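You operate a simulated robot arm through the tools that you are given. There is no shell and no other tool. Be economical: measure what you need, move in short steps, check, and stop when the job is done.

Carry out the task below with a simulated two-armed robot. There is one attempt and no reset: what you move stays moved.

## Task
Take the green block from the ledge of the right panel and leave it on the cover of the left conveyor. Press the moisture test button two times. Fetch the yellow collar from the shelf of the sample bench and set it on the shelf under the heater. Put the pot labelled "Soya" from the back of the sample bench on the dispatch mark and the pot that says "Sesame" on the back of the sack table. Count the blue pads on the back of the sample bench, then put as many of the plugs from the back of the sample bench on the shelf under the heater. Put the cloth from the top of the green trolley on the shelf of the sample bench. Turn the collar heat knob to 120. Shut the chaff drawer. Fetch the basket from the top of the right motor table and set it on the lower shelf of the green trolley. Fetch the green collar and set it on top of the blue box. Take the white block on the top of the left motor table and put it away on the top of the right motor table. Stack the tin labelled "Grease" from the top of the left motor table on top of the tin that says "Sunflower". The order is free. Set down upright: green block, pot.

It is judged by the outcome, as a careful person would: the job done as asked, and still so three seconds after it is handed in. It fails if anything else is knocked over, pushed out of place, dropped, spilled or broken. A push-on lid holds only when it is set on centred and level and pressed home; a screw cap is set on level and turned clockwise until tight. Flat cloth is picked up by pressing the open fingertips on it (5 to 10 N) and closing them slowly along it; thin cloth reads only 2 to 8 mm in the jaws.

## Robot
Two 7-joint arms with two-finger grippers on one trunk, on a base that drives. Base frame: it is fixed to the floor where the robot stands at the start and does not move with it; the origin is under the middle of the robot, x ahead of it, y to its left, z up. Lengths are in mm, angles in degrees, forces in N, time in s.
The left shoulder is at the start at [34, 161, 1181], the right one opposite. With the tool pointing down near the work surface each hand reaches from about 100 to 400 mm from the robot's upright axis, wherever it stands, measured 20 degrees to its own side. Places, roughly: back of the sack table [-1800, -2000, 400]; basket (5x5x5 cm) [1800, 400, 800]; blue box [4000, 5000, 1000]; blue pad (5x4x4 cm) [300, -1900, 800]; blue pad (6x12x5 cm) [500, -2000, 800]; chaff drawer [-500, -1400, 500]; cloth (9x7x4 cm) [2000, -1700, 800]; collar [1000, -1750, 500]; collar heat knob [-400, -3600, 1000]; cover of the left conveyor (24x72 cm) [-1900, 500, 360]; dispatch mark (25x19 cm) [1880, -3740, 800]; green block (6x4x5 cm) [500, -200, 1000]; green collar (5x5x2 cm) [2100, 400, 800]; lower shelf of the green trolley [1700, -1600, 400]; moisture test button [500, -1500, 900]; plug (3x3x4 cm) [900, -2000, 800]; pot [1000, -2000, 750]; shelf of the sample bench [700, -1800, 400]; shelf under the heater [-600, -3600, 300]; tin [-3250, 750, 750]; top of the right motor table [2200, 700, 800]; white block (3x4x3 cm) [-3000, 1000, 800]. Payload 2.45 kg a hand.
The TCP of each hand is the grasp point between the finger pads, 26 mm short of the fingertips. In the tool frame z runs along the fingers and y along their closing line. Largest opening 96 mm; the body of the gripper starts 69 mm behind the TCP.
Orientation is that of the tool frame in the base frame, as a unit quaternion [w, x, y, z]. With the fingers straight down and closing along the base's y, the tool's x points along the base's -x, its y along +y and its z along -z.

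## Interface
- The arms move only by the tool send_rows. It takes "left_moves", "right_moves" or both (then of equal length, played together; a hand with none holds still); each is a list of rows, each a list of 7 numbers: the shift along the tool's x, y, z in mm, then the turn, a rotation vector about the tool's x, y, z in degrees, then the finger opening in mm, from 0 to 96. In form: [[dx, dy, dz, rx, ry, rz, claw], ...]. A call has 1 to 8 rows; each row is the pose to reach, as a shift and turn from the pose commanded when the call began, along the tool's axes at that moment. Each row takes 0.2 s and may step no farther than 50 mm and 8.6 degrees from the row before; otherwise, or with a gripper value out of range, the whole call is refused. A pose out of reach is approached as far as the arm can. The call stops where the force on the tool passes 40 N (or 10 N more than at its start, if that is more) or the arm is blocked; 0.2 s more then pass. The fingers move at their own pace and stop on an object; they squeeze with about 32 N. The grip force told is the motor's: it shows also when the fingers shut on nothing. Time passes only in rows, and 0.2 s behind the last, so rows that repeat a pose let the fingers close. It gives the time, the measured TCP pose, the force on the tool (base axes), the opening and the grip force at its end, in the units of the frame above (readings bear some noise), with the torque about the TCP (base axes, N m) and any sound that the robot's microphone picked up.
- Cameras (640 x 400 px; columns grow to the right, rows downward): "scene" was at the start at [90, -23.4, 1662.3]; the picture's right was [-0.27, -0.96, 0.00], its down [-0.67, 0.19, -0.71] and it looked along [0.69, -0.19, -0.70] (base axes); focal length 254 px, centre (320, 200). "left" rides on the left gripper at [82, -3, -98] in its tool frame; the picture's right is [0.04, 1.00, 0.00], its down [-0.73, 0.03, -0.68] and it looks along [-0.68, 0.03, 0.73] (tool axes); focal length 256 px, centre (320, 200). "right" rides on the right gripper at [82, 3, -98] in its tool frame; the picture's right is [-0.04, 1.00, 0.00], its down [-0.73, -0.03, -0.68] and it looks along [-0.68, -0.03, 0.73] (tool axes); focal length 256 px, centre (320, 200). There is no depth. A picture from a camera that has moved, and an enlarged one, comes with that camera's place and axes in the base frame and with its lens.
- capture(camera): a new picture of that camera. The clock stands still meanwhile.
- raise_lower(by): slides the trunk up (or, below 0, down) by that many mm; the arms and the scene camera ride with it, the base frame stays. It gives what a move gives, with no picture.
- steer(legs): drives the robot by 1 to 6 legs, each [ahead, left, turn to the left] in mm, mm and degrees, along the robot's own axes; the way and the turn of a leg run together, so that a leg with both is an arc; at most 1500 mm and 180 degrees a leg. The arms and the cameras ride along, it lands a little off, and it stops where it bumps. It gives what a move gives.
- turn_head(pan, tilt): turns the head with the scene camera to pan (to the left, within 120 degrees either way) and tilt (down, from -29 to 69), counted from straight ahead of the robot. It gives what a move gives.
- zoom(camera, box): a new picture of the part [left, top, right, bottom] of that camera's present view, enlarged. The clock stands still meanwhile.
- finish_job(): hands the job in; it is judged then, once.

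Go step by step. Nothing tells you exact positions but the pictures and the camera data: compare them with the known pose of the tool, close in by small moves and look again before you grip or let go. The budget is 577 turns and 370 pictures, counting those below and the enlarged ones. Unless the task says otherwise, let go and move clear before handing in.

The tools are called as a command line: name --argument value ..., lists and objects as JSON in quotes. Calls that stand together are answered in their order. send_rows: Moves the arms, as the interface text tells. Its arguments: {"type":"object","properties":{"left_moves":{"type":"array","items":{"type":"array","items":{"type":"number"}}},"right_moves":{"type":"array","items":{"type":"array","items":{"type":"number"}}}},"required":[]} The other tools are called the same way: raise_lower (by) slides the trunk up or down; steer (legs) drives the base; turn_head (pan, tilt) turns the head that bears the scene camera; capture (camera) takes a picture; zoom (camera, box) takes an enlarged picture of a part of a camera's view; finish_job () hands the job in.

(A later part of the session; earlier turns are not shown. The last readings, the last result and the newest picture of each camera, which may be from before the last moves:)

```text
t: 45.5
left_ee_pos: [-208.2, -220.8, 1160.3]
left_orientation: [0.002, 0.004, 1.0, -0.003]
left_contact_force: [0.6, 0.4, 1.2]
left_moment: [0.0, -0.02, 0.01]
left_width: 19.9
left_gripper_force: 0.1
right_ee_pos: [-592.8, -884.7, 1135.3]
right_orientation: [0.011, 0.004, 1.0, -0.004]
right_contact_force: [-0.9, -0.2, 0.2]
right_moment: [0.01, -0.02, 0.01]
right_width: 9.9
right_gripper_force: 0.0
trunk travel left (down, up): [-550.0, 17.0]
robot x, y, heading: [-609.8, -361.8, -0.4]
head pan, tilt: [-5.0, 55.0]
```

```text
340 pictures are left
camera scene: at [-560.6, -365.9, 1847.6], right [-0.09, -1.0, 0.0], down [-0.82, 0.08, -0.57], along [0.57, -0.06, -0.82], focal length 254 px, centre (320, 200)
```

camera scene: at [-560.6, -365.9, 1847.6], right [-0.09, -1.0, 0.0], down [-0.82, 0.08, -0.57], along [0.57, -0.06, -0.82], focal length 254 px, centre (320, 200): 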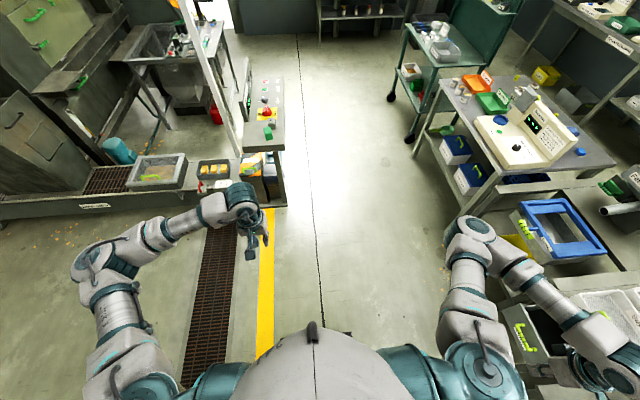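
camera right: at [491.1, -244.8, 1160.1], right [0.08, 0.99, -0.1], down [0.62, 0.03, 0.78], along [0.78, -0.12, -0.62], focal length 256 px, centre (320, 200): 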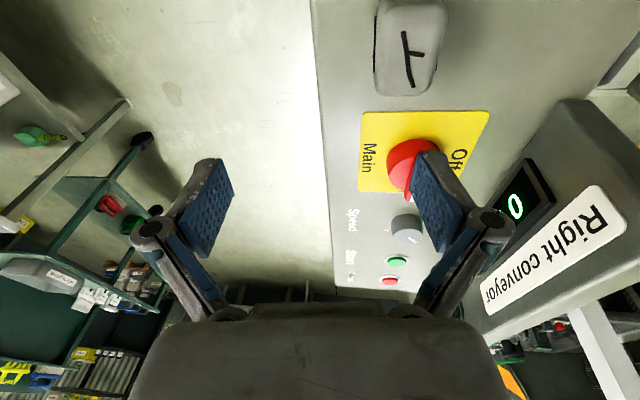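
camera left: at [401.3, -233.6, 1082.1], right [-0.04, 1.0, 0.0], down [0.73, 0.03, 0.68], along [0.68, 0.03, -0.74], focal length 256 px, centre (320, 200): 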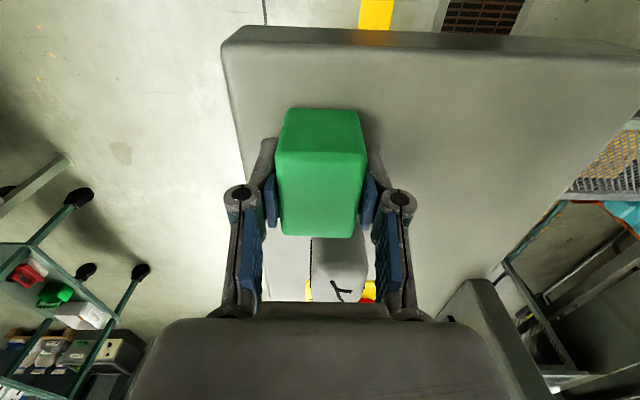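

The elbow swung out to the right. From here I'll bring the hand inward along the body, which may leave the elbow outward.

send_rows --right_moves '[[0, 40, 10, 0, 0, 0, 10], [-10, 80, 20, 0, 0, 0, 10], [-30, 120, 30, 0, 0, 0, 10], [-55, 155, 40, 0, 0, 0, 10], [-85, 190, 50, 0, 0, 0, 10], [-115, 220, 60, 0, 0, 0, 10], [-150, 250, 60, 0, 0, 0, 10], [-185, 275, 60, 0, 0, 0, 10]]'

capture --camera "scene"

```text
t: 47.3
left_ee_pos: [-206.2, -211.5, 1159.6]
left_orientation: [0.002, 0.003, 1.0, -0.006]
left_contact_force: [-0.6, -0.7, -0.1]
left_moment: [0.01, 0.03, 0.01]
left_width: 20.0
left_gripper_force: 0.1
right_ee_pos: [-369.9, -674.1, 1058.0]
right_orientation: [0.011, 0.004, 1.0, -0.008]
right_contact_force: [-0.3, -0.6, 0.6]
right_moment: [0.0, -0.02, 0.01]
right_width: 9.9
right_gripper_force: 0.1
right hand out of reach, approached as far as the arm can: row 1, 2, 3, 4, 5, 6, 7, 8
trunk travel left (down, up): [-550.0, 17.0]
robot x, y, heading: [-612.9, -360.1, -0.2]
head pan, tilt: [-5.0, 55.0]
```

```text
339 pictures are left
camera scene: at [-557.1, -351.1, 1847.5], right [-0.09, -1.0, 0.01], down [-0.82, 0.07, -0.57], along [0.57, -0.06, -0.82], focal length 254 px, centre (320, 200)
```

scene: 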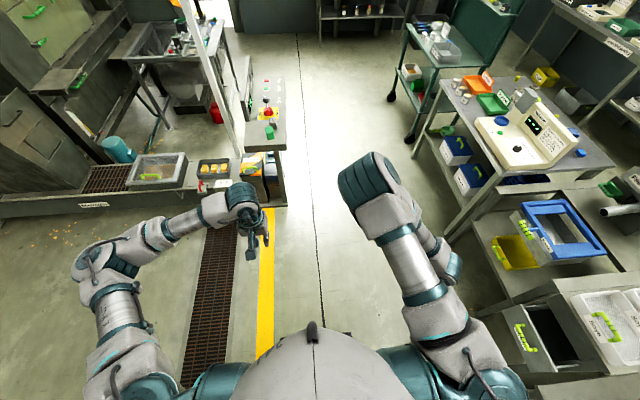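

The elbow has come up in front with the hand beneath it. I'll continue inward.

send_rows --right_moves '[[-10, 35, 10, 0, 0, 0, 10], [-20, 70, 20, 0, 0, 0, 10], [-30, 105, 30, 0, 0, 0, 10], [-45, 140, 40, 0, 0, 0, 10], [-60, 170, 40, 0, 0, 0, 10], [-60, 170, 40, 0, 0, 0, 10]]'

capture --camera "scene"

```text
t: 48.7
left_ee_pos: [-205.8, -224.4, 1160.3]
left_orientation: [0.002, 0.005, 1.0, 0.0]
left_contact_force: [0.4, -0.9, 0.3]
left_moment: [0.02, 0.01, 0.0]
left_width: 20.0
left_gripper_force: 0.0
right_ee_pos: [-297.1, -686.4, 1005.8]
right_orientation: [0.011, 0.004, 1.0, -0.002]
right_contact_force: [-0.1, -0.1, 0.0]
right_moment: [-0.04, -0.01, -0.01]
right_width: 10.1
right_gripper_force: 0.1
right hand out of reach, approached as far as the arm can: row 1, 2, 3, 4, 5, 6
trunk travel left (down, up): [-550.0, 17.0]
robot x, y, heading: [-614.8, -364.4, -0.5]
head pan, tilt: [-5.0, 55.0]
```

```text
338 pictures are left
camera scene: at [-557.6, -384.5, 1847.4], right [-0.1, -1.0, -0.01], down [-0.82, 0.08, -0.57], along [0.57, -0.05, -0.82], focal length 254 px, centre (320, 200)
```

scene: 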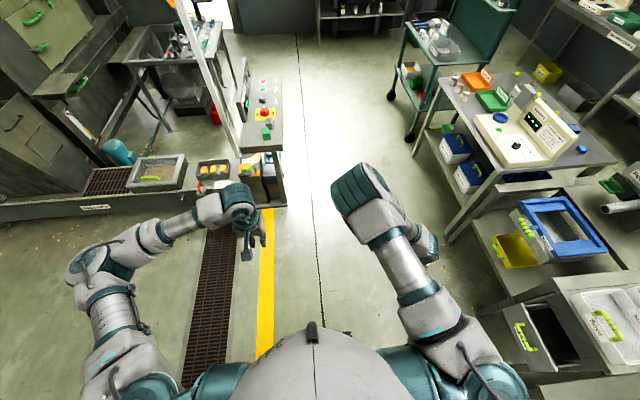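

The hand is at working height now. I'll make one more push inward at this level.

send_rows --right_moves '[[5, 40, 10, 0, 0, 0, 10], [10, 80, 20, 0, 0, 0, 10], [15, 120, 30, 0, 0, 0, 10], [20, 160, 40, 0, 0, 0, 10], [20, 190, 40, 0, 0, 0, 10], [20, 190, 40, 0, 0, 0, 10]]'

capture --camera "scene"

```text
t: 50.1
left_ee_pos: [-206.2, -205.1, 1158.2]
left_orientation: [0.001, 0.003, 1.0, -0.008]
left_contact_force: [-0.7, 0.8, -0.2]
left_moment: [-0.01, 0.0, 0.01]
left_width: 20.0
left_gripper_force: 0.0
right_ee_pos: [-294.4, -668.1, 957.4]
right_orientation: [0.011, 0.004, 1.0, -0.01]
right_contact_force: [0.9, 0.0, -0.3]
right_moment: [-0.04, 0.04, 0.01]
right_width: 9.9
right_gripper_force: 0.1
right hand out of reach, approached as far as the arm can: row 1, 2, 3, 4, 5, 6
trunk travel left (down, up): [-550.0, 17.0]
robot x, y, heading: [-618.2, -361.1, -0.4]
head pan, tilt: [-5.0, 55.0]
```

```text
337 pictures are left
camera scene: at [-556.6, -349.1, 1847.4], right [-0.09, -1.0, 0.01], down [-0.82, 0.07, -0.57], along [0.57, -0.06, -0.82], focal length 254 px, centre (320, 200)
```

scene: 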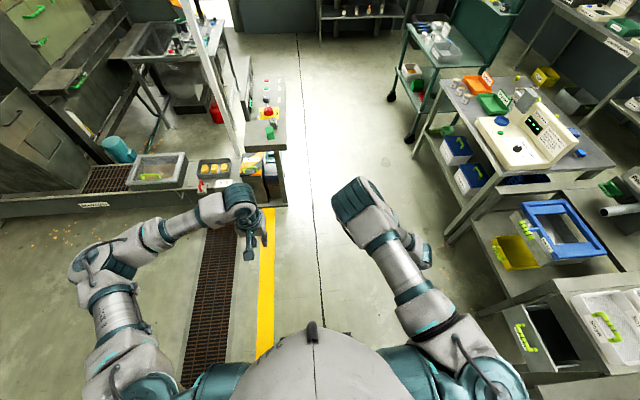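

The right arm won't go further in, so I'll park it at the side and do the work with the left arm.

send_rows --right_moves '[[0, -45, -10, 0, 0, 0, 10], [0, -90, -25, 0, 0, 0, 10], [20, -130, -45, 0, 0, 0, 10], [50, -165, -60, 0, 0, 0, 10], [85, -190, -80, 0, 0, 0, 10], [120, -215, -100, 0, 0, 0, 10], [155, -235, -120, 0, 0, 0, 10], [190, -250, -140, 0, 0, 0, 10]]'

send_rows --right_moves '[[35, -15, -10, 0, 0, 0, 10], [70, -30, -20, 0, 0, 0, 10], [110, -40, -30, 0, 0, 0, 10], [150, -50, -40, 0, 0, 0, 10], [190, -50, -50, 0, 0, 0, 10], [230, -50, -60, 0, 0, 0, 10], [270, -50, -60, 0, 0, 0, 10]]'

capture --camera "scene"

```text
t: 51.9
left_ee_pos: [-207.3, -212.3, 1159.2]
left_orientation: [0.002, 0.003, 1.0, -0.005]
left_contact_force: [0.7, -0.4, 0.8]
left_moment: [-0.03, 0.02, 0.06]
left_width: 20.0
left_gripper_force: 0.1
right_ee_pos: [-495.4, -931.0, 1099.7]
right_orientation: [0.011, 0.004, 1.0, -0.008]
right_contact_force: [-0.3, 0.5, -0.4]
right_moment: [0.0, -0.03, -0.01]
right_width: 10.0
right_gripper_force: 0.0
trunk travel left (down, up): [-550.0, 17.0]
robot x, y, heading: [-610.1, -359.2, -0.4]
head pan, tilt: [-5.0, 55.0]
```

```text
t: 53.5
left_ee_pos: [-207.7, -221.8, 1162.2]
left_orientation: [0.002, 0.004, 1.0, -0.002]
left_contact_force: [0.1, 0.3, 0.2]
left_moment: [0.02, 0.0, -0.01]
left_width: 20.0
left_gripper_force: 0.1
right_ee_pos: [-767.9, -990.0, 1153.0]
right_orientation: [0.012, 0.003, 1.0, -0.004]
right_contact_force: [-0.7, -0.9, 0.4]
right_moment: [-0.01, -0.02, -0.01]
right_width: 10.1
right_gripper_force: 0.1
trunk travel left (down, up): [-550.0, 17.0]
robot x, y, heading: [-612.1, -359.3, -0.5]
head pan, tilt: [-5.0, 55.0]
```

```text
336 pictures are left
camera scene: at [-563.3, -378.1, 1847.6], right [-0.09, -1.0, -0.01], down [-0.82, 0.08, -0.57], along [0.57, -0.05, -0.82], focal length 254 px, centre (320, 200)
```

scene: 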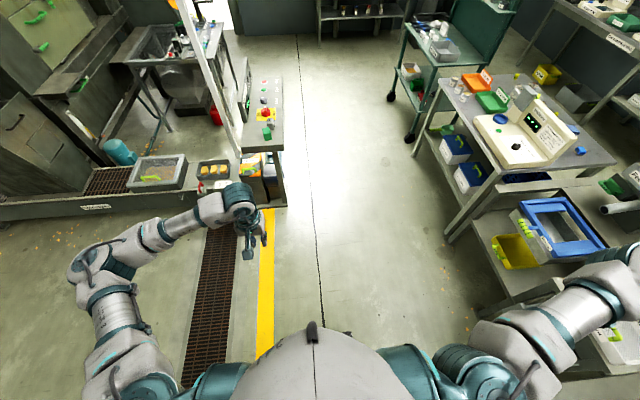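

The right elbow is now truly outboard. I'll bring the hand in close to the body and then forward, which should keep the elbow outboard.

send_rows --right_moves '[[0, 40, 5, 0, 0, 0, 10], [0, 80, 10, 0, 0, 0, 10], [0, 120, 15, 0, 0, 0, 10], [0, 160, 20, 0, 0, 0, 10], [-30, 190, 25, 0, 0, 0, 10], [-70, 210, 30, 0, 0, 0, 10], [-110, 225, 35, 0, 0, 0, 10], [-150, 240, 40, 0, 0, 0, 10]]'

capture --camera "scene"

```text
t: 55.3
left_ee_pos: [-203.6, -214.8, 1158.7]
left_orientation: [0.001, 0.005, 1.0, -0.005]
left_contact_force: [0.8, 0.5, 0.8]
left_moment: [-0.03, 0.0, 0.01]
left_width: 20.0
left_gripper_force: 0.0
right_ee_pos: [-625.3, -836.8, 1073.6]
right_orientation: [0.01, 0.004, 1.0, -0.006]
right_contact_force: [0.4, 0.4, 0.5]
right_moment: [0.02, 0.06, 0.0]
right_width: 10.0
right_gripper_force: 0.1
right hand out of reach, approached as far as the arm can: row 5, 6, 7, 8
trunk travel left (down, up): [-550.0, 17.0]
robot x, y, heading: [-612.1, -358.5, -0.7]
head pan, tilt: [-5.0, 55.0]
```

```text
335 pictures are left
camera scene: at [-555.2, -367.3, 1847.4], right [-0.1, -1.0, 0.0], down [-0.82, 0.08, -0.57], along [0.57, -0.05, -0.82], focal length 254 px, centre (320, 200)
```

scene: 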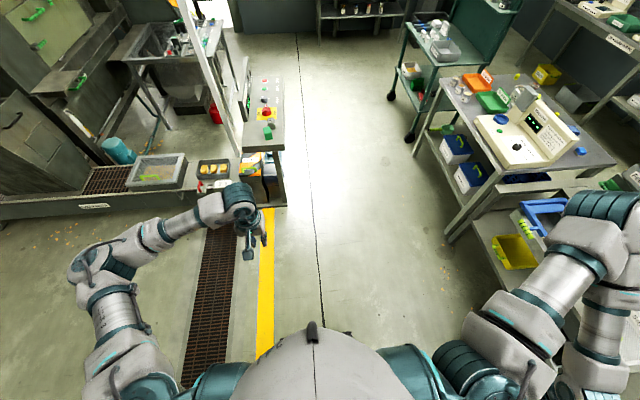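

The elbow is outboard and the hand is inside it. I'll continue forward.

send_rows --right_moves '[[-35, 10, 10, 0, 0, 0, 10], [-70, 25, 20, 0, 0, 0, 10], [-110, 40, 30, 0, 0, 0, 10], [-150, 60, 40, 0, 0, 0, 10], [-190, 80, 50, 0, 0, 0, 10], [-230, 100, 50, 0, 0, 0, 10], [-260, 130, 50, 0, 0, 0, 10], [-290, 165, 50, 0, 0, 0, 10]]'

capture --camera "scene"

```text
t: 57.1
left_ee_pos: [-208.0, -209.0, 1158.1]
left_orientation: [0.001, 0.003, 1.0, -0.007]
left_contact_force: [-0.8, 1.1, 0.4]
left_moment: [-0.03, 0.04, 0.0]
left_width: 20.0
left_gripper_force: 0.0
right_ee_pos: [-337.5, -674.2, 1032.5]
right_orientation: [0.011, 0.003, 1.0, -0.009]
right_contact_force: [-0.1, 0.5, 0.1]
right_moment: [-0.01, -0.01, 0.02]
right_width: 10.1
right_gripper_force: 0.1
right hand out of reach, approached as far as the arm can: row 1, 2, 3, 4, 8
trunk travel left (down, up): [-550.0, 17.0]
robot x, y, heading: [-612.7, -360.9, -0.6]
head pan, tilt: [-5.0, 55.0]
```

```text
334 pictures are left
camera scene: at [-557.9, -358.5, 1847.5], right [-0.09, -1.0, 0.01], down [-0.82, 0.07, -0.57], along [0.57, -0.06, -0.82], focal length 254 px, centre (320, 200)
```

scene: 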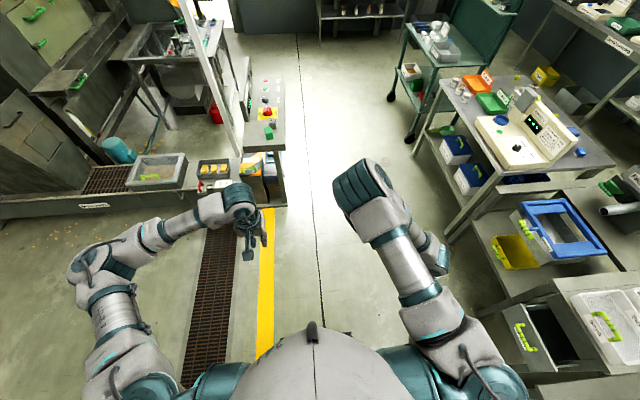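

It returns to the same overhead-elbow posture, so I'll park the right hand back beside the body and go on with the left arm.

send_rows --right_moves '[[35, -30, -10, 0, 0, 0, 10], [75, -50, -20, 0, 0, 0, 10], [115, -70, -30, 0, 0, 0, 10], [155, -90, -40, 0, 0, 0, 10], [195, -110, -50, 0, 0, 0, 10], [235, -130, -60, 0, 0, 0, 10], [275, -150, -70, 0, 0, 0, 10], [315, -165, -80, 0, 0, 0, 10]]'

send_rows --right_moves '[[40, 0, -10, 0, 0, 0, 10], [80, 0, -20, 0, 0, 0, 10], [110, 0, -30, 0, 0, 0, 10], [140, 0, -30, 0, 0, 0, 10]]'

capture --camera "scene"

```text
t: 58.9
left_ee_pos: [-208.7, -216.0, 1161.0]
left_orientation: [0.003, 0.003, 1.0, -0.005]
left_contact_force: [0.3, -0.4, -0.5]
left_moment: [0.0, -0.01, -0.03]
left_width: 19.8
left_gripper_force: 0.1
right_ee_pos: [-658.8, -843.1, 1106.3]
right_orientation: [0.013, 0.003, 1.0, -0.005]
right_contact_force: [-0.6, -0.3, 0.5]
right_moment: [0.04, -0.04, -0.01]
right_width: 9.9
right_gripper_force: 0.1
right hand out of reach, approached as far as the arm can: row 2, 3, 4, 5, 6, 7
trunk travel left (down, up): [-550.0, 17.0]
robot x, y, heading: [-615.2, -362.6, -0.1]
head pan, tilt: [-5.0, 55.0]
```

```text
t: 59.9
left_ee_pos: [-206.9, -215.4, 1160.1]
left_orientation: [0.002, 0.003, 1.0, -0.003]
left_contact_force: [-0.3, -0.2, 0.6]
left_moment: [0.0, 0.01, -0.04]
left_width: 20.0
left_gripper_force: 0.0
right_ee_pos: [-795.6, -841.9, 1133.7]
right_orientation: [0.011, 0.003, 1.0, -0.007]
right_contact_force: [-0.6, 0.5, 0.3]
right_moment: [-0.01, 0.0, 0.01]
right_width: 9.9
right_gripper_force: 0.0
trunk travel left (down, up): [-550.0, 17.0]
robot x, y, heading: [-610.4, -360.5, -0.5]
head pan, tilt: [-5.0, 55.0]
```

```text
333 pictures are left
camera scene: at [-561.6, -372.5, 1847.6], right [-0.09, -1.0, 0.0], down [-0.82, 0.08, -0.57], along [0.57, -0.05, -0.82], focal length 254 px, centre (320, 200)
```

scene: 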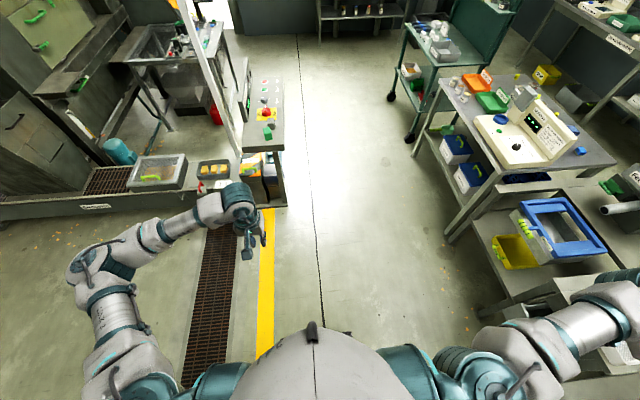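

The right arm is out of the way. I'll drive back to the panel for the block.

steer --legs '[[688, 0, 0]]'

send_rows --left_moves '[[0, 0, 20, 0, 0, 0, 96], [0, 0, 40, 0, 0, 0, 96], [0, 0, 60, 0, 0, 0, 96], [0, 0, 60, 0, 0, 0, 96]]'

capture --camera "left"

```text
t: 63.6
left_ee_pos: [470.1, -219.8, 1159.6]
left_orientation: [0.003, 0.002, 1.0, -0.002]
left_contact_force: [0.0, 0.3, 0.3]
left_moment: [-0.02, 0.01, 0.0]
left_width: 19.7
left_gripper_force: 0.2
right_ee_pos: [-116.8, -848.7, 1132.1]
right_orientation: [0.011, 0.001, 1.0, -0.005]
right_contact_force: [-0.8, -0.3, 0.1]
right_moment: [-0.01, -0.01, -0.04]
right_width: 10.1
right_gripper_force: 0.2
trunk travel left (down, up): [-550.0, 17.0]
robot x, y, heading: [66.7, -364.9, -0.1]
head pan, tilt: [-5.0, 55.0]
```

```text
t: 64.6
left_ee_pos: [471.7, -219.5, 1099.4]
left_orientation: [0.002, 0.002, 1.0, -0.004]
left_contact_force: [-0.3, -0.2, -0.1]
left_moment: [0.01, 0.01, 0.01]
left_width: 96.0
left_gripper_force: 0.0
right_ee_pos: [-116.0, -846.6, 1133.2]
right_orientation: [0.012, 0.001, 1.0, -0.007]
right_contact_force: [0.6, 0.2, 0.2]
right_moment: [0.0, -0.01, -0.05]
right_width: 9.9
right_gripper_force: 0.1
trunk travel left (down, up): [-550.0, 17.0]
robot x, y, heading: [66.3, -364.2, -0.6]
head pan, tilt: [-5.0, 55.0]
```

```text
332 pictures are left
camera left: at [389.8, -220.2, 1198.6], right [-0.04, 1.0, -0.01], down [0.73, 0.03, 0.68], along [0.68, 0.02, -0.73], focal length 256 px, centre (320, 200)
```

left: 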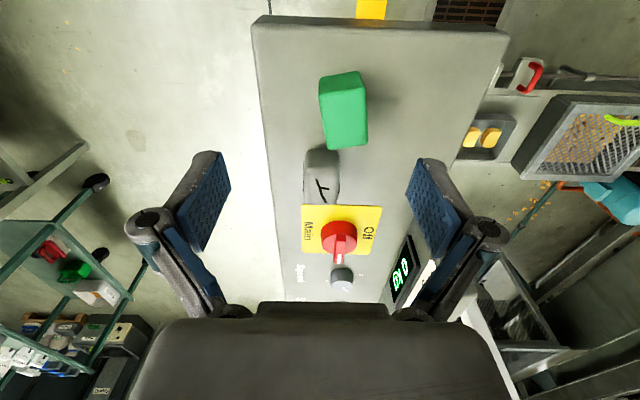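

The sway is gone. I'll zoom to measure the block's position and turn.

zoom --camera "left" --box '[270, 40, 430, 140]'

```text
4.00 times, centred on (350, 90) of left
camera zoom: at [389.8, -220.2, 1198.6], right [-0.04, 1.0, -0.01], down [0.73, 0.03, 0.68], along [0.68, 0.02, -0.73], focal length 1024 px, centre (200, 640)
```

zoom: 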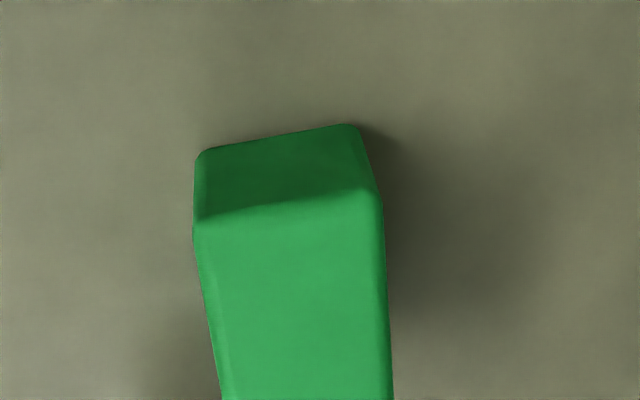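

The block is at about [491, -196], turned 12°. I'll align the gripper and descend lower this time for a deeper grip.

send_rows --left_moves '[[-6, 8, 0, 0, 0, -4, 96], [-12, 16, 10, 0, 0, -8, 96], [-19, 23, 25, 0, 0, -12, 96], [-19, 23, 55, 0, 0, -12, 96], [-19, 23, 85, 0, 0, -12, 96], [-19, 23, 110, 0, 0, -12, 96], [-19, 23, 118, 0, 0, -12, 96], [-19, 23, 118, 0, 0, -12, 96]]'

capture --camera "left"

```text
t: 66.4
left_ee_pos: [491.7, -197.3, 981.8]
left_orientation: [0.003, -0.103, 0.995, -0.005]
left_contact_force: [0.1, 0.3, 0.7]
left_moment: [0.0, -0.01, 0.01]
left_width: 96.0
left_gripper_force: 0.0
right_ee_pos: [-114.8, -846.2, 1134.2]
right_orientation: [0.011, 0.001, 1.0, -0.007]
right_contact_force: [0.5, 1.1, -0.2]
right_moment: [-0.01, -0.01, 0.0]
right_width: 9.9
right_gripper_force: 0.0
trunk travel left (down, up): [-550.0, 17.0]
robot x, y, heading: [67.2, -360.8, -0.3]
head pan, tilt: [-5.0, 55.0]
```

```text
330 pictures are left
camera left: at [412.4, -215.0, 1081.9], right [-0.24, 0.97, -0.01], down [0.71, 0.18, 0.68], along [0.66, 0.16, -0.73], focal length 256 px, centre (320, 200)
```

left: 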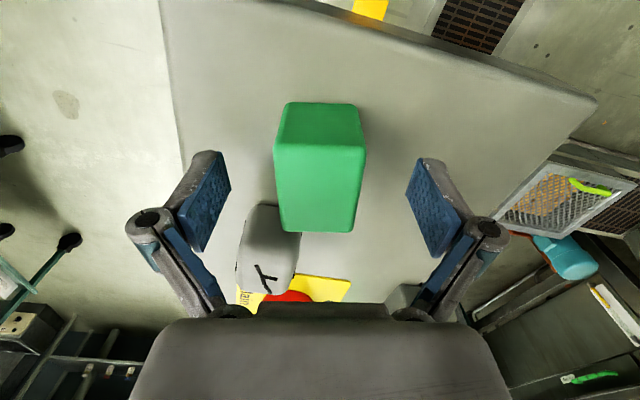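

It's centred. I'll go a bit lower, close, and lift slowly.

send_rows --left_moves '[[0, 0, 10, 0, 0, 0, 96], [0, 0, 10, 0, 0, 0, 60], [0, 0, 10, 0, 0, 0, 30], [0, 0, 10, 0, 0, 0, 0], [0, 0, 10, 0, 0, 0, 0], [0, 0, 10, 0, 0, 0, 0], [0, 0, 5, 0, 0, 0, 0], [0, 0, 0, 0, 0, 0, 0]]'

send_rows --left_moves '[[0, 0, -5, 0, 0, 0, 0], [0, 0, -12, 0, 0, 0, 0], [0, 0, -20, 0, 0, 0, 0], [0, 0, -30, 0, 0, 0, 0], [0, 0, -40, 0, 0, 0, 0], [0, 0, -52, 0, 0, 0, 0], [0, 0, -65, 0, 0, 0, 0], [0, 0, -80, 0, 0, 0, 0]]'

capture --camera "left"

```text
t: 67.4
left_ee_pos: [489.5, -191.1, 975.7]
left_orientation: [0.003, -0.104, 0.995, -0.001]
left_contact_force: [-12.7, 6.6, 20.2]
left_moment: [0.37, 0.38, -0.02]
left_width: 37.1
left_gripper_force: 32.1
right_ee_pos: [-118.3, -843.8, 1133.2]
right_orientation: [0.011, 0.001, 1.0, -0.007]
right_contact_force: [0.1, -0.1, -0.1]
right_moment: [-0.02, 0.02, -0.01]
right_width: 9.9
right_gripper_force: 0.0
trunk travel left (down, up): [-550.0, 17.0]
robot x, y, heading: [65.2, -363.5, -0.2]
head pan, tilt: [-5.0, 55.0]
stopped in row 4 (left hand): the force on the tool passed its limit at 52 N (the readings are from after the stop); the commanded pose is now the measured one
```

```text
t: 69.2
left_ee_pos: [492.0, -194.0, 1053.3]
left_orientation: [0.004, -0.103, 0.995, -0.001]
left_contact_force: [-0.4, 0.7, -0.8]
left_moment: [0.02, -0.01, 0.01]
left_width: 37.1
left_gripper_force: 31.8
right_ee_pos: [-115.6, -846.2, 1134.3]
right_orientation: [0.011, 0.002, 1.0, -0.007]
right_contact_force: [-1.1, -0.3, 0.2]
right_moment: [-0.02, 0.0, 0.02]
right_width: 10.2
right_gripper_force: 0.0
trunk travel left (down, up): [-550.0, 17.0]
robot x, y, heading: [65.6, -367.7, -0.4]
head pan, tilt: [-5.0, 55.0]
```

```text
329 pictures are left
camera left: at [413.3, -212.0, 1153.3], right [-0.25, 0.97, 0.0], down [0.71, 0.18, 0.68], along [0.66, 0.17, -0.73], focal length 256 px, centre (320, 200)
```

left: 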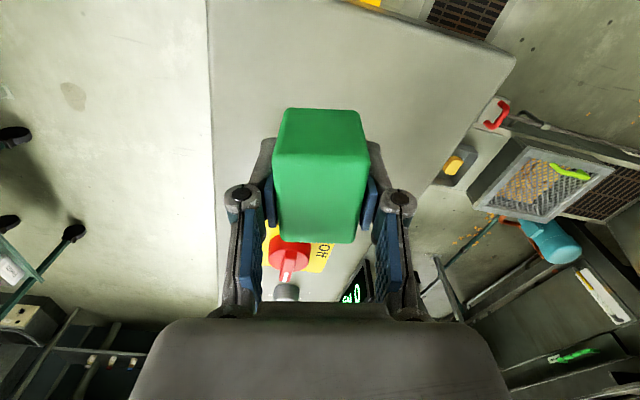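

The block is held firmly. I'll lift a bit more, back into the aisle, turn around, and look at the left conveyor.

send_rows --left_moves '[[0, 0, -20, 0, 0, 0, 0], [0, 0, -40, 0, 0, 0, 0], [0, 0, -60, 0, 0, 0, 0]]'

steer --legs '[[-690, 0, 0], [0, 0, 90], [0, 0, 90]]'

turn_head --pan -20 --tilt 35

capture --camera "scene"

```text
t: 70.0
left_ee_pos: [492.4, -193.5, 1115.7]
left_orientation: [0.003, -0.104, 0.995, -0.001]
left_contact_force: [-0.2, 0.8, -0.3]
left_moment: [0.0, -0.01, -0.01]
left_width: 37.0
left_gripper_force: 32.1
right_ee_pos: [-116.4, -846.9, 1134.0]
right_orientation: [0.011, 0.002, 1.0, -0.008]
right_contact_force: [0.4, -0.4, 0.3]
right_moment: [-0.02, 0.01, 0.0]
right_width: 10.2
right_gripper_force: 0.2
trunk travel left (down, up): [-550.0, 17.0]
robot x, y, heading: [64.8, -367.7, -0.0]
head pan, tilt: [-5.0, 55.0]
```

```text
t: 81.5
left_ee_pos: [-1059.9, -541.4, 1114.9]
left_orientation: [-0.001, 0.993, 0.115, -0.004]
left_contact_force: [0.3, 0.0, -1.8]
left_moment: [-0.02, -0.02, 0.02]
left_width: 37.2
left_gripper_force: 32.1
right_ee_pos: [-467.7, 124.6, 1133.2]
right_orientation: [-0.006, 1.0, 0.01, -0.011]
right_contact_force: [0.2, 0.4, 0.3]
right_moment: [0.0, -0.02, -0.05]
right_width: 10.2
right_gripper_force: 0.1
trunk travel left (down, up): [-550.0, 17.0]
robot x, y, heading: [-637.0, -363.5, -179.0]
head pan, tilt: [-5.0, 55.0]
```

```text
t: 82.4
left_ee_pos: [-1059.9, -542.5, 1114.4]
left_orientation: [-0.002, 0.993, 0.116, -0.004]
left_contact_force: [0.1, -0.7, -0.5]
left_moment: [0.0, 0.02, 0.0]
left_width: 37.3
left_gripper_force: 31.8
right_ee_pos: [-466.5, 124.4, 1133.1]
right_orientation: [-0.007, 1.0, 0.01, -0.011]
right_contact_force: [-0.3, -0.3, 0.7]
right_moment: [0.01, 0.01, 0.02]
right_width: 10.1
right_gripper_force: 0.0
trunk travel left (down, up): [-550.0, 17.0]
robot x, y, heading: [-636.7, -360.8, -179.1]
head pan, tilt: [-20.0, 35.0]
```

```text
328 pictures are left
camera scene: at [-706.3, -330.0, 1875.7], right [0.32, 0.95, 0.0], down [0.55, -0.19, -0.82], along [-0.77, 0.26, -0.58], focal length 254 px, centre (320, 200)
```

scene: 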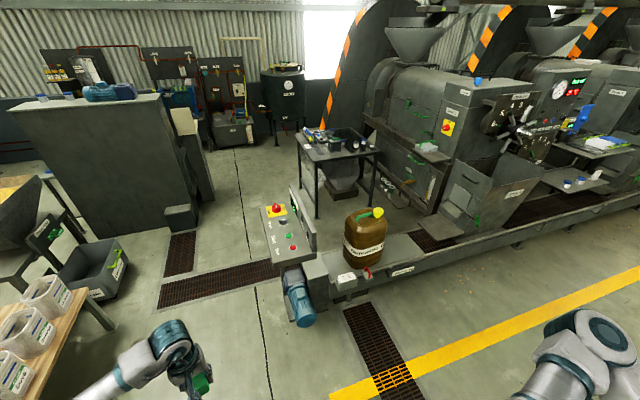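

The left conveyor's cover has a jug on it, with free space beyond it at about [-1850, 650]. I'll drive there facing it.

steer --legs '[[0, -1148, -0.9], [780, 0, 0]]'

turn_head --pan 10 --tilt 50

capture --camera "scene"

```text
t: 92.0
left_ee_pos: [-1858.6, 583.8, 1115.3]
left_orientation: [-0.002, 0.994, 0.113, -0.004]
left_contact_force: [0.6, 0.0, -0.4]
left_moment: [-0.01, -0.02, 0.01]
left_width: 37.1
left_gripper_force: 32.3
right_ee_pos: [-1262.8, 1249.7, 1133.6]
right_orientation: [-0.007, 1.0, 0.006, -0.012]
right_contact_force: [0.1, -0.7, 0.6]
right_moment: [-0.03, -0.01, 0.04]
right_width: 10.0
right_gripper_force: 0.0
trunk travel left (down, up): [-550.0, 17.0]
robot x, y, heading: [-1434.6, 758.1, -178.9]
head pan, tilt: [-20.0, 35.0]
```

```text
t: 92.9
left_ee_pos: [-1858.8, 584.9, 1117.0]
left_orientation: [-0.002, 0.994, 0.113, -0.004]
left_contact_force: [-0.1, -0.8, -1.2]
left_moment: [0.0, -0.01, 0.02]
left_width: 37.0
left_gripper_force: 32.0
right_ee_pos: [-1262.4, 1248.1, 1134.6]
right_orientation: [-0.007, 1.0, 0.007, -0.011]
right_contact_force: [-0.1, -0.3, 0.6]
right_moment: [0.01, -0.01, 0.01]
right_width: 9.8
right_gripper_force: 0.0
trunk travel left (down, up): [-550.0, 17.0]
robot x, y, heading: [-1434.3, 764.1, -179.3]
head pan, tilt: [10.0, 50.0]
```

```text
327 pictures are left
camera scene: at [-1497.8, 752.3, 1854.1], right [-0.19, 0.98, 0.0], down [0.75, 0.14, -0.64], along [-0.63, -0.12, -0.77], focal length 254 px, centre (320, 200)
```

scene: 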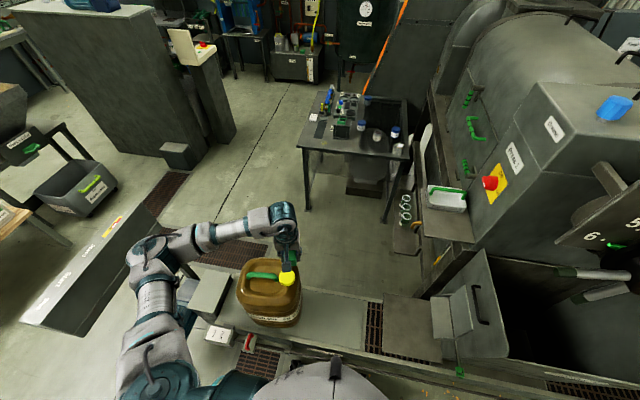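

The free part of the cover is around [-1880, 720], right of the jug. I'll shift the robot right a bit and lower the trunk in stages.

steer --legs '[[0, -135, -1]]'

raise_lower --by -350

capture --camera "scene"

capture --camera "left"

```text
t: 94.2
left_ee_pos: [-1863.5, 677.7, 1108.4]
left_orientation: [-0.018, 0.994, 0.105, -0.002]
left_contact_force: [0.6, -1.9, -1.9]
left_moment: [0.12, -0.04, 0.0]
left_width: 37.2
left_gripper_force: 32.3
right_ee_pos: [-1255.4, 1328.8, 1150.5]
right_orientation: [-0.025, 1.0, -0.006, -0.01]
right_contact_force: [0.6, 0.6, -1.0]
right_moment: [0.01, 0.17, -0.04]
right_width: 10.0
right_gripper_force: 0.1
trunk travel left (down, up): [-550.0, 17.0]
robot x, y, heading: [-1440.1, 885.8, 179.5]
head pan, tilt: [10.0, 50.0]
```

```text
t: 97.6
left_ee_pos: [-1861.6, 702.2, 763.9]
left_orientation: [-0.007, 0.994, 0.105, -0.004]
left_contact_force: [-0.5, -0.7, -1.7]
left_moment: [0.05, 0.0, 0.01]
left_width: 37.0
left_gripper_force: 31.8
right_ee_pos: [-1254.1, 1355.6, 790.8]
right_orientation: [-0.012, 1.0, -0.006, -0.011]
right_contact_force: [1.0, -0.6, -0.1]
right_moment: [0.06, 0.02, -0.02]
right_width: 9.9
right_gripper_force: 0.0
trunk travel left (down, up): [-200.0, 367.0]
robot x, y, heading: [-1439.8, 887.2, 179.9]
head pan, tilt: [10.0, 50.0]
```

```text
326 pictures are left
camera scene: at [-1619.1, 891.6, 1500.2], right [-0.17, 0.99, -0.01], down [0.76, 0.12, -0.64], along [-0.63, -0.12, -0.77], focal length 254 px, centre (320, 200)
```

scene: 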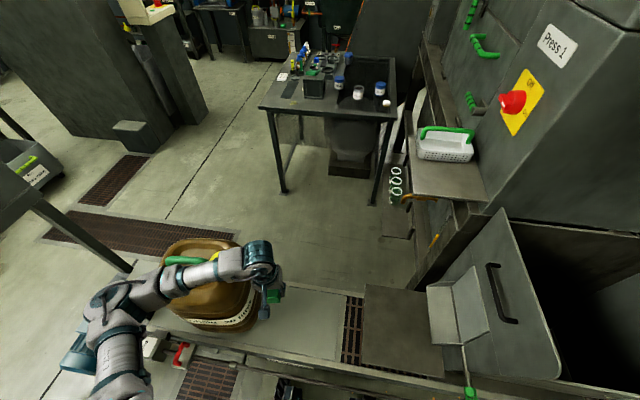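

```text
325 pictures are left
camera left: at [-1781.9, 723.5, 863.2], right [0.25, -0.97, -0.01], down [-0.7, -0.19, 0.68], along [-0.66, -0.16, -0.73], focal length 256 px, centre (320, 200)
```

left: 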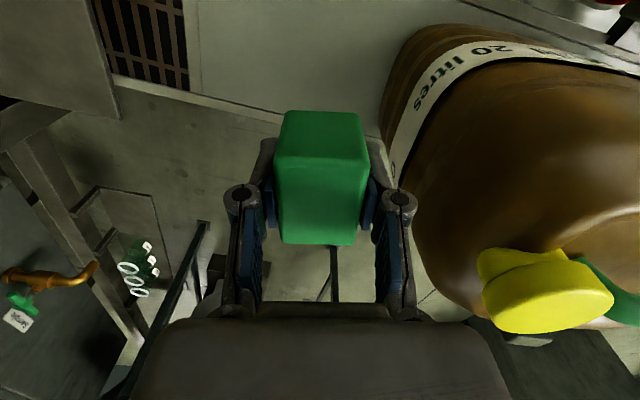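

The jug is tall and the left forearm crosses above it, so going lower here would hit it. I'll back off and try a posture with the hand further to the left, so the forearm comes from the inside.

steer --legs '[[-350, 0, 0]]'

send_rows --left_moves '[[0, 30, 0, 0, 0, -1.5, 0], [0, 60, 10, 0, 0, -3, 0], [0, 90, 20, 0, 0, -5, 0], [5, 120, 30, 0, 0, -7, 0], [10, 150, 40, 0, 0, -9, 0], [15, 180, 50, 0, 0, -10, 0], [20, 205, 60, 0, 0, -11, 0], [20, 205, 60, 0, 0, -11, 0]]'

turn_head --pan 20 --tilt 50

capture --camera "scene"

```text
t: 99.9
left_ee_pos: [-1514.1, 715.3, 766.2]
left_orientation: [0.0, 0.995, 0.104, -0.003]
left_contact_force: [0.8, -0.7, -0.9]
left_moment: [0.01, 0.0, -0.05]
left_width: 37.1
left_gripper_force: 31.9
right_ee_pos: [-904.7, 1367.2, 783.8]
right_orientation: [-0.006, 1.0, -0.007, -0.011]
right_contact_force: [0.9, -0.5, 0.4]
right_moment: [0.01, -0.01, -0.02]
right_width: 10.2
right_gripper_force: 0.1
trunk travel left (down, up): [-200.0, 367.0]
robot x, y, heading: [-1091.3, 895.3, 179.6]
head pan, tilt: [10.0, 50.0]
```

```text
t: 101.7
left_ee_pos: [-1454.1, 512.9, 703.2]
left_orientation: [-0.004, 0.98, 0.198, -0.005]
left_contact_force: [0.8, 0.4, -1.1]
left_moment: [-0.06, 0.01, 0.02]
left_width: 37.0
left_gripper_force: 32.1
right_ee_pos: [-903.6, 1360.7, 787.4]
right_orientation: [-0.011, 1.0, -0.006, -0.012]
right_contact_force: [0.2, 0.3, -0.4]
right_moment: [-0.02, -0.02, -0.01]
right_width: 10.1
right_gripper_force: 0.0
trunk travel left (down, up): [-200.0, 367.0]
robot x, y, heading: [-1088.5, 889.5, 179.5]
head pan, tilt: [10.0, 50.0]
```

```text
t: 102.4
left_ee_pos: [-1452.6, 512.4, 703.0]
left_orientation: [-0.005, 0.98, 0.199, -0.004]
left_contact_force: [-0.1, 0.7, -0.4]
left_moment: [-0.02, -0.01, 0.01]
left_width: 37.2
left_gripper_force: 32.0
right_ee_pos: [-902.7, 1359.9, 789.0]
right_orientation: [-0.011, 1.0, -0.007, -0.013]
right_contact_force: [0.8, 0.1, 1.5]
right_moment: [0.01, 0.02, 0.02]
right_width: 10.0
right_gripper_force: 0.1
trunk travel left (down, up): [-200.0, 367.0]
robot x, y, heading: [-1089.1, 891.5, 179.7]
head pan, tilt: [20.0, 50.0]
```

```text
324 pictures are left
camera scene: at [-1267.2, 867.3, 1500.1], right [-0.33, 0.94, 0.0], down [0.72, 0.25, -0.64], along [-0.6, -0.22, -0.77], focal length 254 px, centre (320, 200)
```

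scene: 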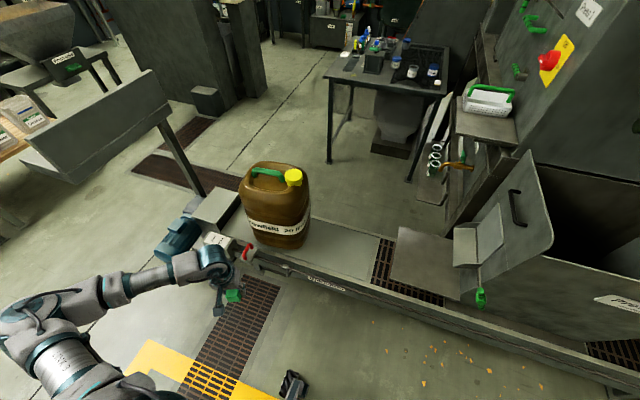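

The jug's front face is at x≈-1830, so I can keep the forearm in front of it if the robot stands further right and is turned slightly left. I'll return the hand and drive to that spot.

send_rows --left_moves '[[0, -30, 0, 0, 0, 1.5, 0], [0, -60, -10, 0, 0, 3, 0], [-5, -90, -20, 0, 0, 5, 0], [-10, -120, -30, 0, 0, 7, 0], [-20, -150, -40, 0, 0, 9, 0], [-40, -175, -50, 0, 0, 11, 0], [-60, -190, -60, 0, 0, 11, 0], [-60, -190, -60, 0, 0, 11, 0]]'

steer --legs '[[0, 0, 5.3], [0, -160, 0], [335, 0, 0]]'

capture --camera "scene"

capture --camera "left"

```text
t: 104.2
left_ee_pos: [-1580.9, 661.5, 767.8]
left_orientation: [-0.006, 0.995, 0.104, -0.004]
left_contact_force: [-0.5, 0.6, -0.8]
left_moment: [0.01, -0.04, -0.03]
left_width: 37.0
left_gripper_force: 32.1
right_ee_pos: [-903.9, 1358.3, 789.1]
right_orientation: [-0.011, 1.0, -0.006, -0.012]
right_contact_force: [-0.4, 0.5, -0.2]
right_moment: [-0.02, 0.02, 0.01]
right_width: 10.0
right_gripper_force: 0.1
trunk travel left (down, up): [-200.0, 367.0]
robot x, y, heading: [-1089.5, 886.4, 179.7]
head pan, tilt: [20.0, 50.0]
```

```text
t: 107.9
left_ee_pos: [-1908.9, 759.0, 767.0]
left_orientation: [-0.002, 0.989, 0.147, -0.005]
left_contact_force: [-0.4, 0.7, -1.8]
left_moment: [-0.07, -0.03, -0.02]
left_width: 37.1
left_gripper_force: 32.2
right_ee_pos: [-1293.1, 1511.9, 787.2]
right_orientation: [-0.008, 0.999, 0.037, -0.012]
right_contact_force: [-0.7, 0.3, -0.3]
right_moment: [-0.03, -0.06, 0.02]
right_width: 10.2
right_gripper_force: 0.1
trunk travel left (down, up): [-200.0, 367.0]
robot x, y, heading: [-1432.9, 1025.6, -175.3]
head pan, tilt: [20.0, 50.0]
```

```text
323 pictures are left
camera scene: at [-1614.1, 987.9, 1499.9], right [-0.42, 0.91, 0.0], down [0.7, 0.32, -0.64], along [-0.58, -0.27, -0.77], focal length 254 px, centre (320, 200)
```

scene: 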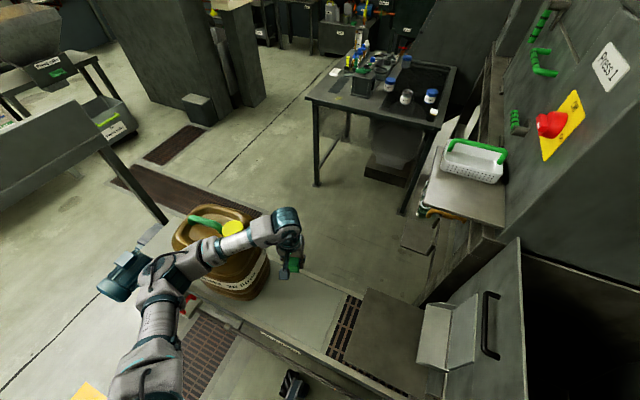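

```text
322 pictures are left
camera left: at [-1828.9, 787.2, 866.9], right [0.33, -0.94, -0.01], down [-0.69, -0.24, 0.69], along [-0.65, -0.22, -0.73], focal length 256 px, centre (320, 200)
```

left: 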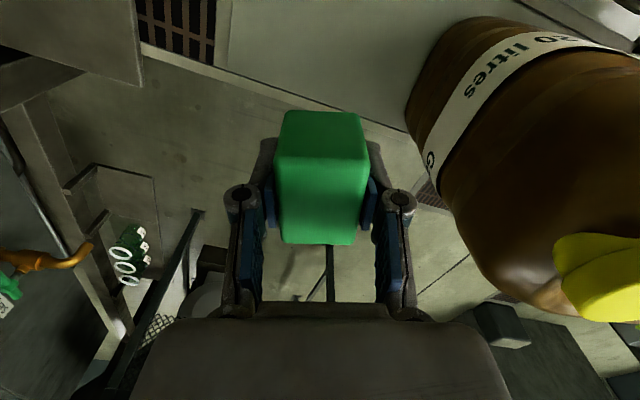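

I'll retract the hand toward [-1845, 800], then lower the trunk part way and check the clearance to the jug.

send_rows --left_moves '[[24, -7, 0, 0, 0, 0, 0], [48, -14, 0, 0, 0, 0, 0], [73, -21, 0, 0, 0, 0, 0], [73, -21, 0, 0, 0, 0, 0]]'

raise_lower --by -100

capture --camera "scene"

```text
t: 108.9
left_ee_pos: [-1841.6, 806.6, 768.7]
left_orientation: [-0.001, 0.989, 0.145, -0.005]
left_contact_force: [-0.7, 0.7, 0.0]
left_moment: [-0.07, 0.03, -0.02]
left_width: 37.1
left_gripper_force: 32.2
right_ee_pos: [-1292.2, 1517.6, 784.3]
right_orientation: [-0.007, 0.999, 0.038, -0.013]
right_contact_force: [-0.2, 0.1, -0.8]
right_moment: [-0.04, -0.01, 0.02]
right_width: 9.9
right_gripper_force: 0.0
trunk travel left (down, up): [-200.0, 367.0]
robot x, y, heading: [-1436.6, 1027.6, -175.6]
head pan, tilt: [20.0, 50.0]
```

```text
t: 110.3
left_ee_pos: [-1840.9, 798.4, 668.2]
left_orientation: [-0.005, 0.989, 0.145, -0.007]
left_contact_force: [-0.1, -0.2, 0.0]
left_moment: [0.0, 0.05, 0.04]
left_width: 36.9
left_gripper_force: 31.7
right_ee_pos: [-1290.8, 1509.2, 687.5]
right_orientation: [-0.01, 0.999, 0.037, -0.014]
right_contact_force: [-0.1, 0.2, -0.1]
right_moment: [-0.02, 0.01, -0.02]
right_width: 10.1
right_gripper_force: 0.1
trunk travel left (down, up): [-100.0, 467.0]
robot x, y, heading: [-1436.7, 1026.1, -175.6]
head pan, tilt: [20.0, 50.0]
```

```text
321 pictures are left
camera scene: at [-1719.6, 973.0, 1382.7], right [-0.42, 0.91, 0.0], down [0.7, 0.32, -0.64], along [-0.58, -0.27, -0.77], focal length 254 px, centre (320, 200)
```

scene: 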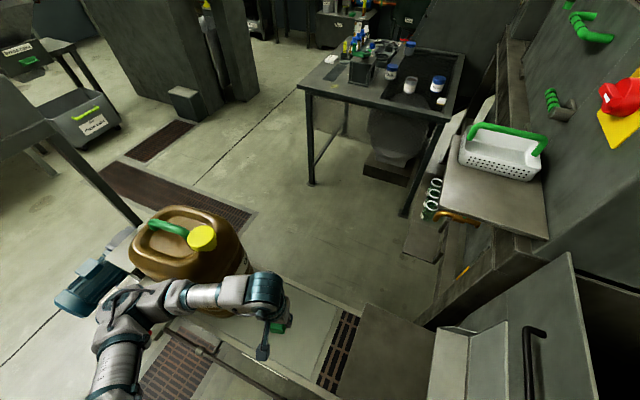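

The elbow and forearm stay in front of the jug. I'll lower the trunk the rest of the way, bring the hand down to about 60 mm above the cover and look.

raise_lower --by -100

send_rows --left_moves '[[0, 0, 30, 0, 0, 0, 0], [0, 0, 60, 0, 0, 0, 0], [0, 0, 90, 0, 0, 0, 0], [0, 0, 110, 0, 0, 0, 0], [0, 0, 110, 0, 0, 0, 0]]'

capture --camera "scene"

capture --camera "left"

```text
t: 111.6
left_ee_pos: [-1842.3, 799.2, 568.4]
left_orientation: [-0.005, 0.989, 0.146, -0.007]
left_contact_force: [-0.9, 0.0, -0.4]
left_moment: [0.03, 0.03, 0.0]
left_width: 36.9
left_gripper_force: 32.0
right_ee_pos: [-1290.5, 1511.3, 586.4]
right_orientation: [-0.01, 0.999, 0.038, -0.013]
right_contact_force: [0.2, 0.4, 0.3]
right_moment: [0.04, 0.03, -0.01]
right_width: 10.0
right_gripper_force: 0.0
trunk travel left (down, up): [0.0, 567.0]
robot x, y, heading: [-1438.0, 1027.7, -175.4]
head pan, tilt: [20.0, 50.0]
```

```text
t: 112.8
left_ee_pos: [-1843.5, 799.9, 457.4]
left_orientation: [-0.003, 0.989, 0.146, -0.006]
left_contact_force: [0.2, -0.1, -0.7]
left_moment: [0.01, -0.02, 0.0]
left_width: 37.1
left_gripper_force: 31.7
right_ee_pos: [-1291.1, 1511.3, 586.4]
right_orientation: [-0.01, 0.999, 0.038, -0.014]
right_contact_force: [-0.5, -0.4, 0.5]
right_moment: [0.01, -0.01, 0.0]
right_width: 10.0
right_gripper_force: 0.1
trunk travel left (down, up): [0.0, 567.0]
robot x, y, heading: [-1437.1, 1022.9, -175.6]
head pan, tilt: [20.0, 50.0]
```

```text
320 pictures are left
camera scene: at [-1848.9, 966.8, 1242.2], right [-0.42, 0.91, 0.0], down [0.7, 0.32, -0.64], along [-0.58, -0.27, -0.77], focal length 254 px, centre (320, 200)
```

scene: 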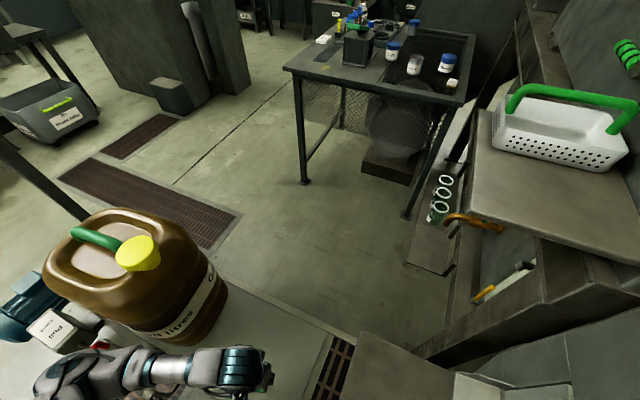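

```text
319 pictures are left
camera left: at [-1764.0, 827.6, 556.4], right [0.33, -0.94, -0.01], down [-0.69, -0.24, 0.69], along [-0.65, -0.22, -0.73], focal length 256 px, centre (320, 200)
```

left: 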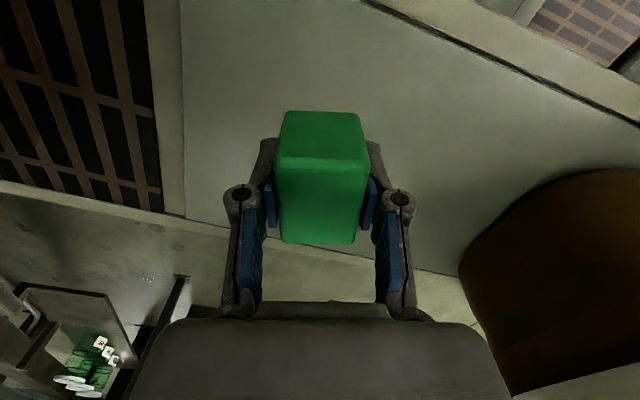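

The cover under the block is clear. I'll lower gently until contact.

send_rows --left_moves '[[0, 0, 20, 0, 0, 0, 0], [0, 0, 40, 0, 0, 0, 0], [0, 0, 55, 0, 0, 0, 0], [0, 0, 60, 0, 0, 0, 0], [0, 0, 62, 0, 0, 0, 0]]'

send_rows --left_moves '[[0, 0, 2, 0, 0, 0, 0], [0, 0, 4, 0, 0, 0, 0], [0, 0, 6, 0, 0, 0, 0]]'

zoom --camera "left" --box '[220, 60, 420, 185]'

```text
t: 114.0
left_ee_pos: [-1843.4, 801.1, 396.0]
left_orientation: [-0.004, 0.989, 0.146, -0.006]
left_contact_force: [0.0, 0.1, -0.5]
left_moment: [-0.01, -0.03, -0.03]
left_width: 36.8
left_gripper_force: 32.0
right_ee_pos: [-1290.0, 1511.1, 587.3]
right_orientation: [-0.009, 0.999, 0.037, -0.013]
right_contact_force: [0.0, 0.3, 0.0]
right_moment: [0.02, -0.02, 0.01]
right_width: 10.1
right_gripper_force: 0.0
trunk travel left (down, up): [0.0, 567.0]
robot x, y, heading: [-1435.4, 1023.4, -175.5]
head pan, tilt: [20.0, 50.0]
```

```text
t: 114.8
left_ee_pos: [-1845.0, 799.5, 390.2]
left_orientation: [-0.004, 0.989, 0.146, -0.006]
left_contact_force: [-0.5, -0.1, -0.1]
left_moment: [-0.04, 0.02, -0.02]
left_width: 36.7
left_gripper_force: 31.6
right_ee_pos: [-1291.1, 1510.2, 587.7]
right_orientation: [-0.009, 0.999, 0.037, -0.014]
right_contact_force: [-0.6, 0.0, 0.5]
right_moment: [-0.01, 0.0, -0.01]
right_width: 10.0
right_gripper_force: 0.1
trunk travel left (down, up): [0.0, 567.0]
robot x, y, heading: [-1437.8, 1029.1, -175.5]
head pan, tilt: [20.0, 50.0]
```

```text
3.20 times, centred on (320, 122) of left
camera zoom: at [-1764.9, 827.9, 489.4], right [0.33, -0.94, -0.01], down [-0.69, -0.24, 0.69], along [-0.65, -0.22, -0.73], focal length 819 px, centre (320, 448)
```

zoom: 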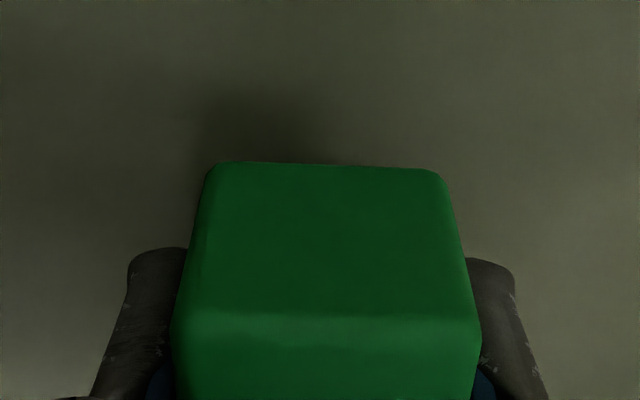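

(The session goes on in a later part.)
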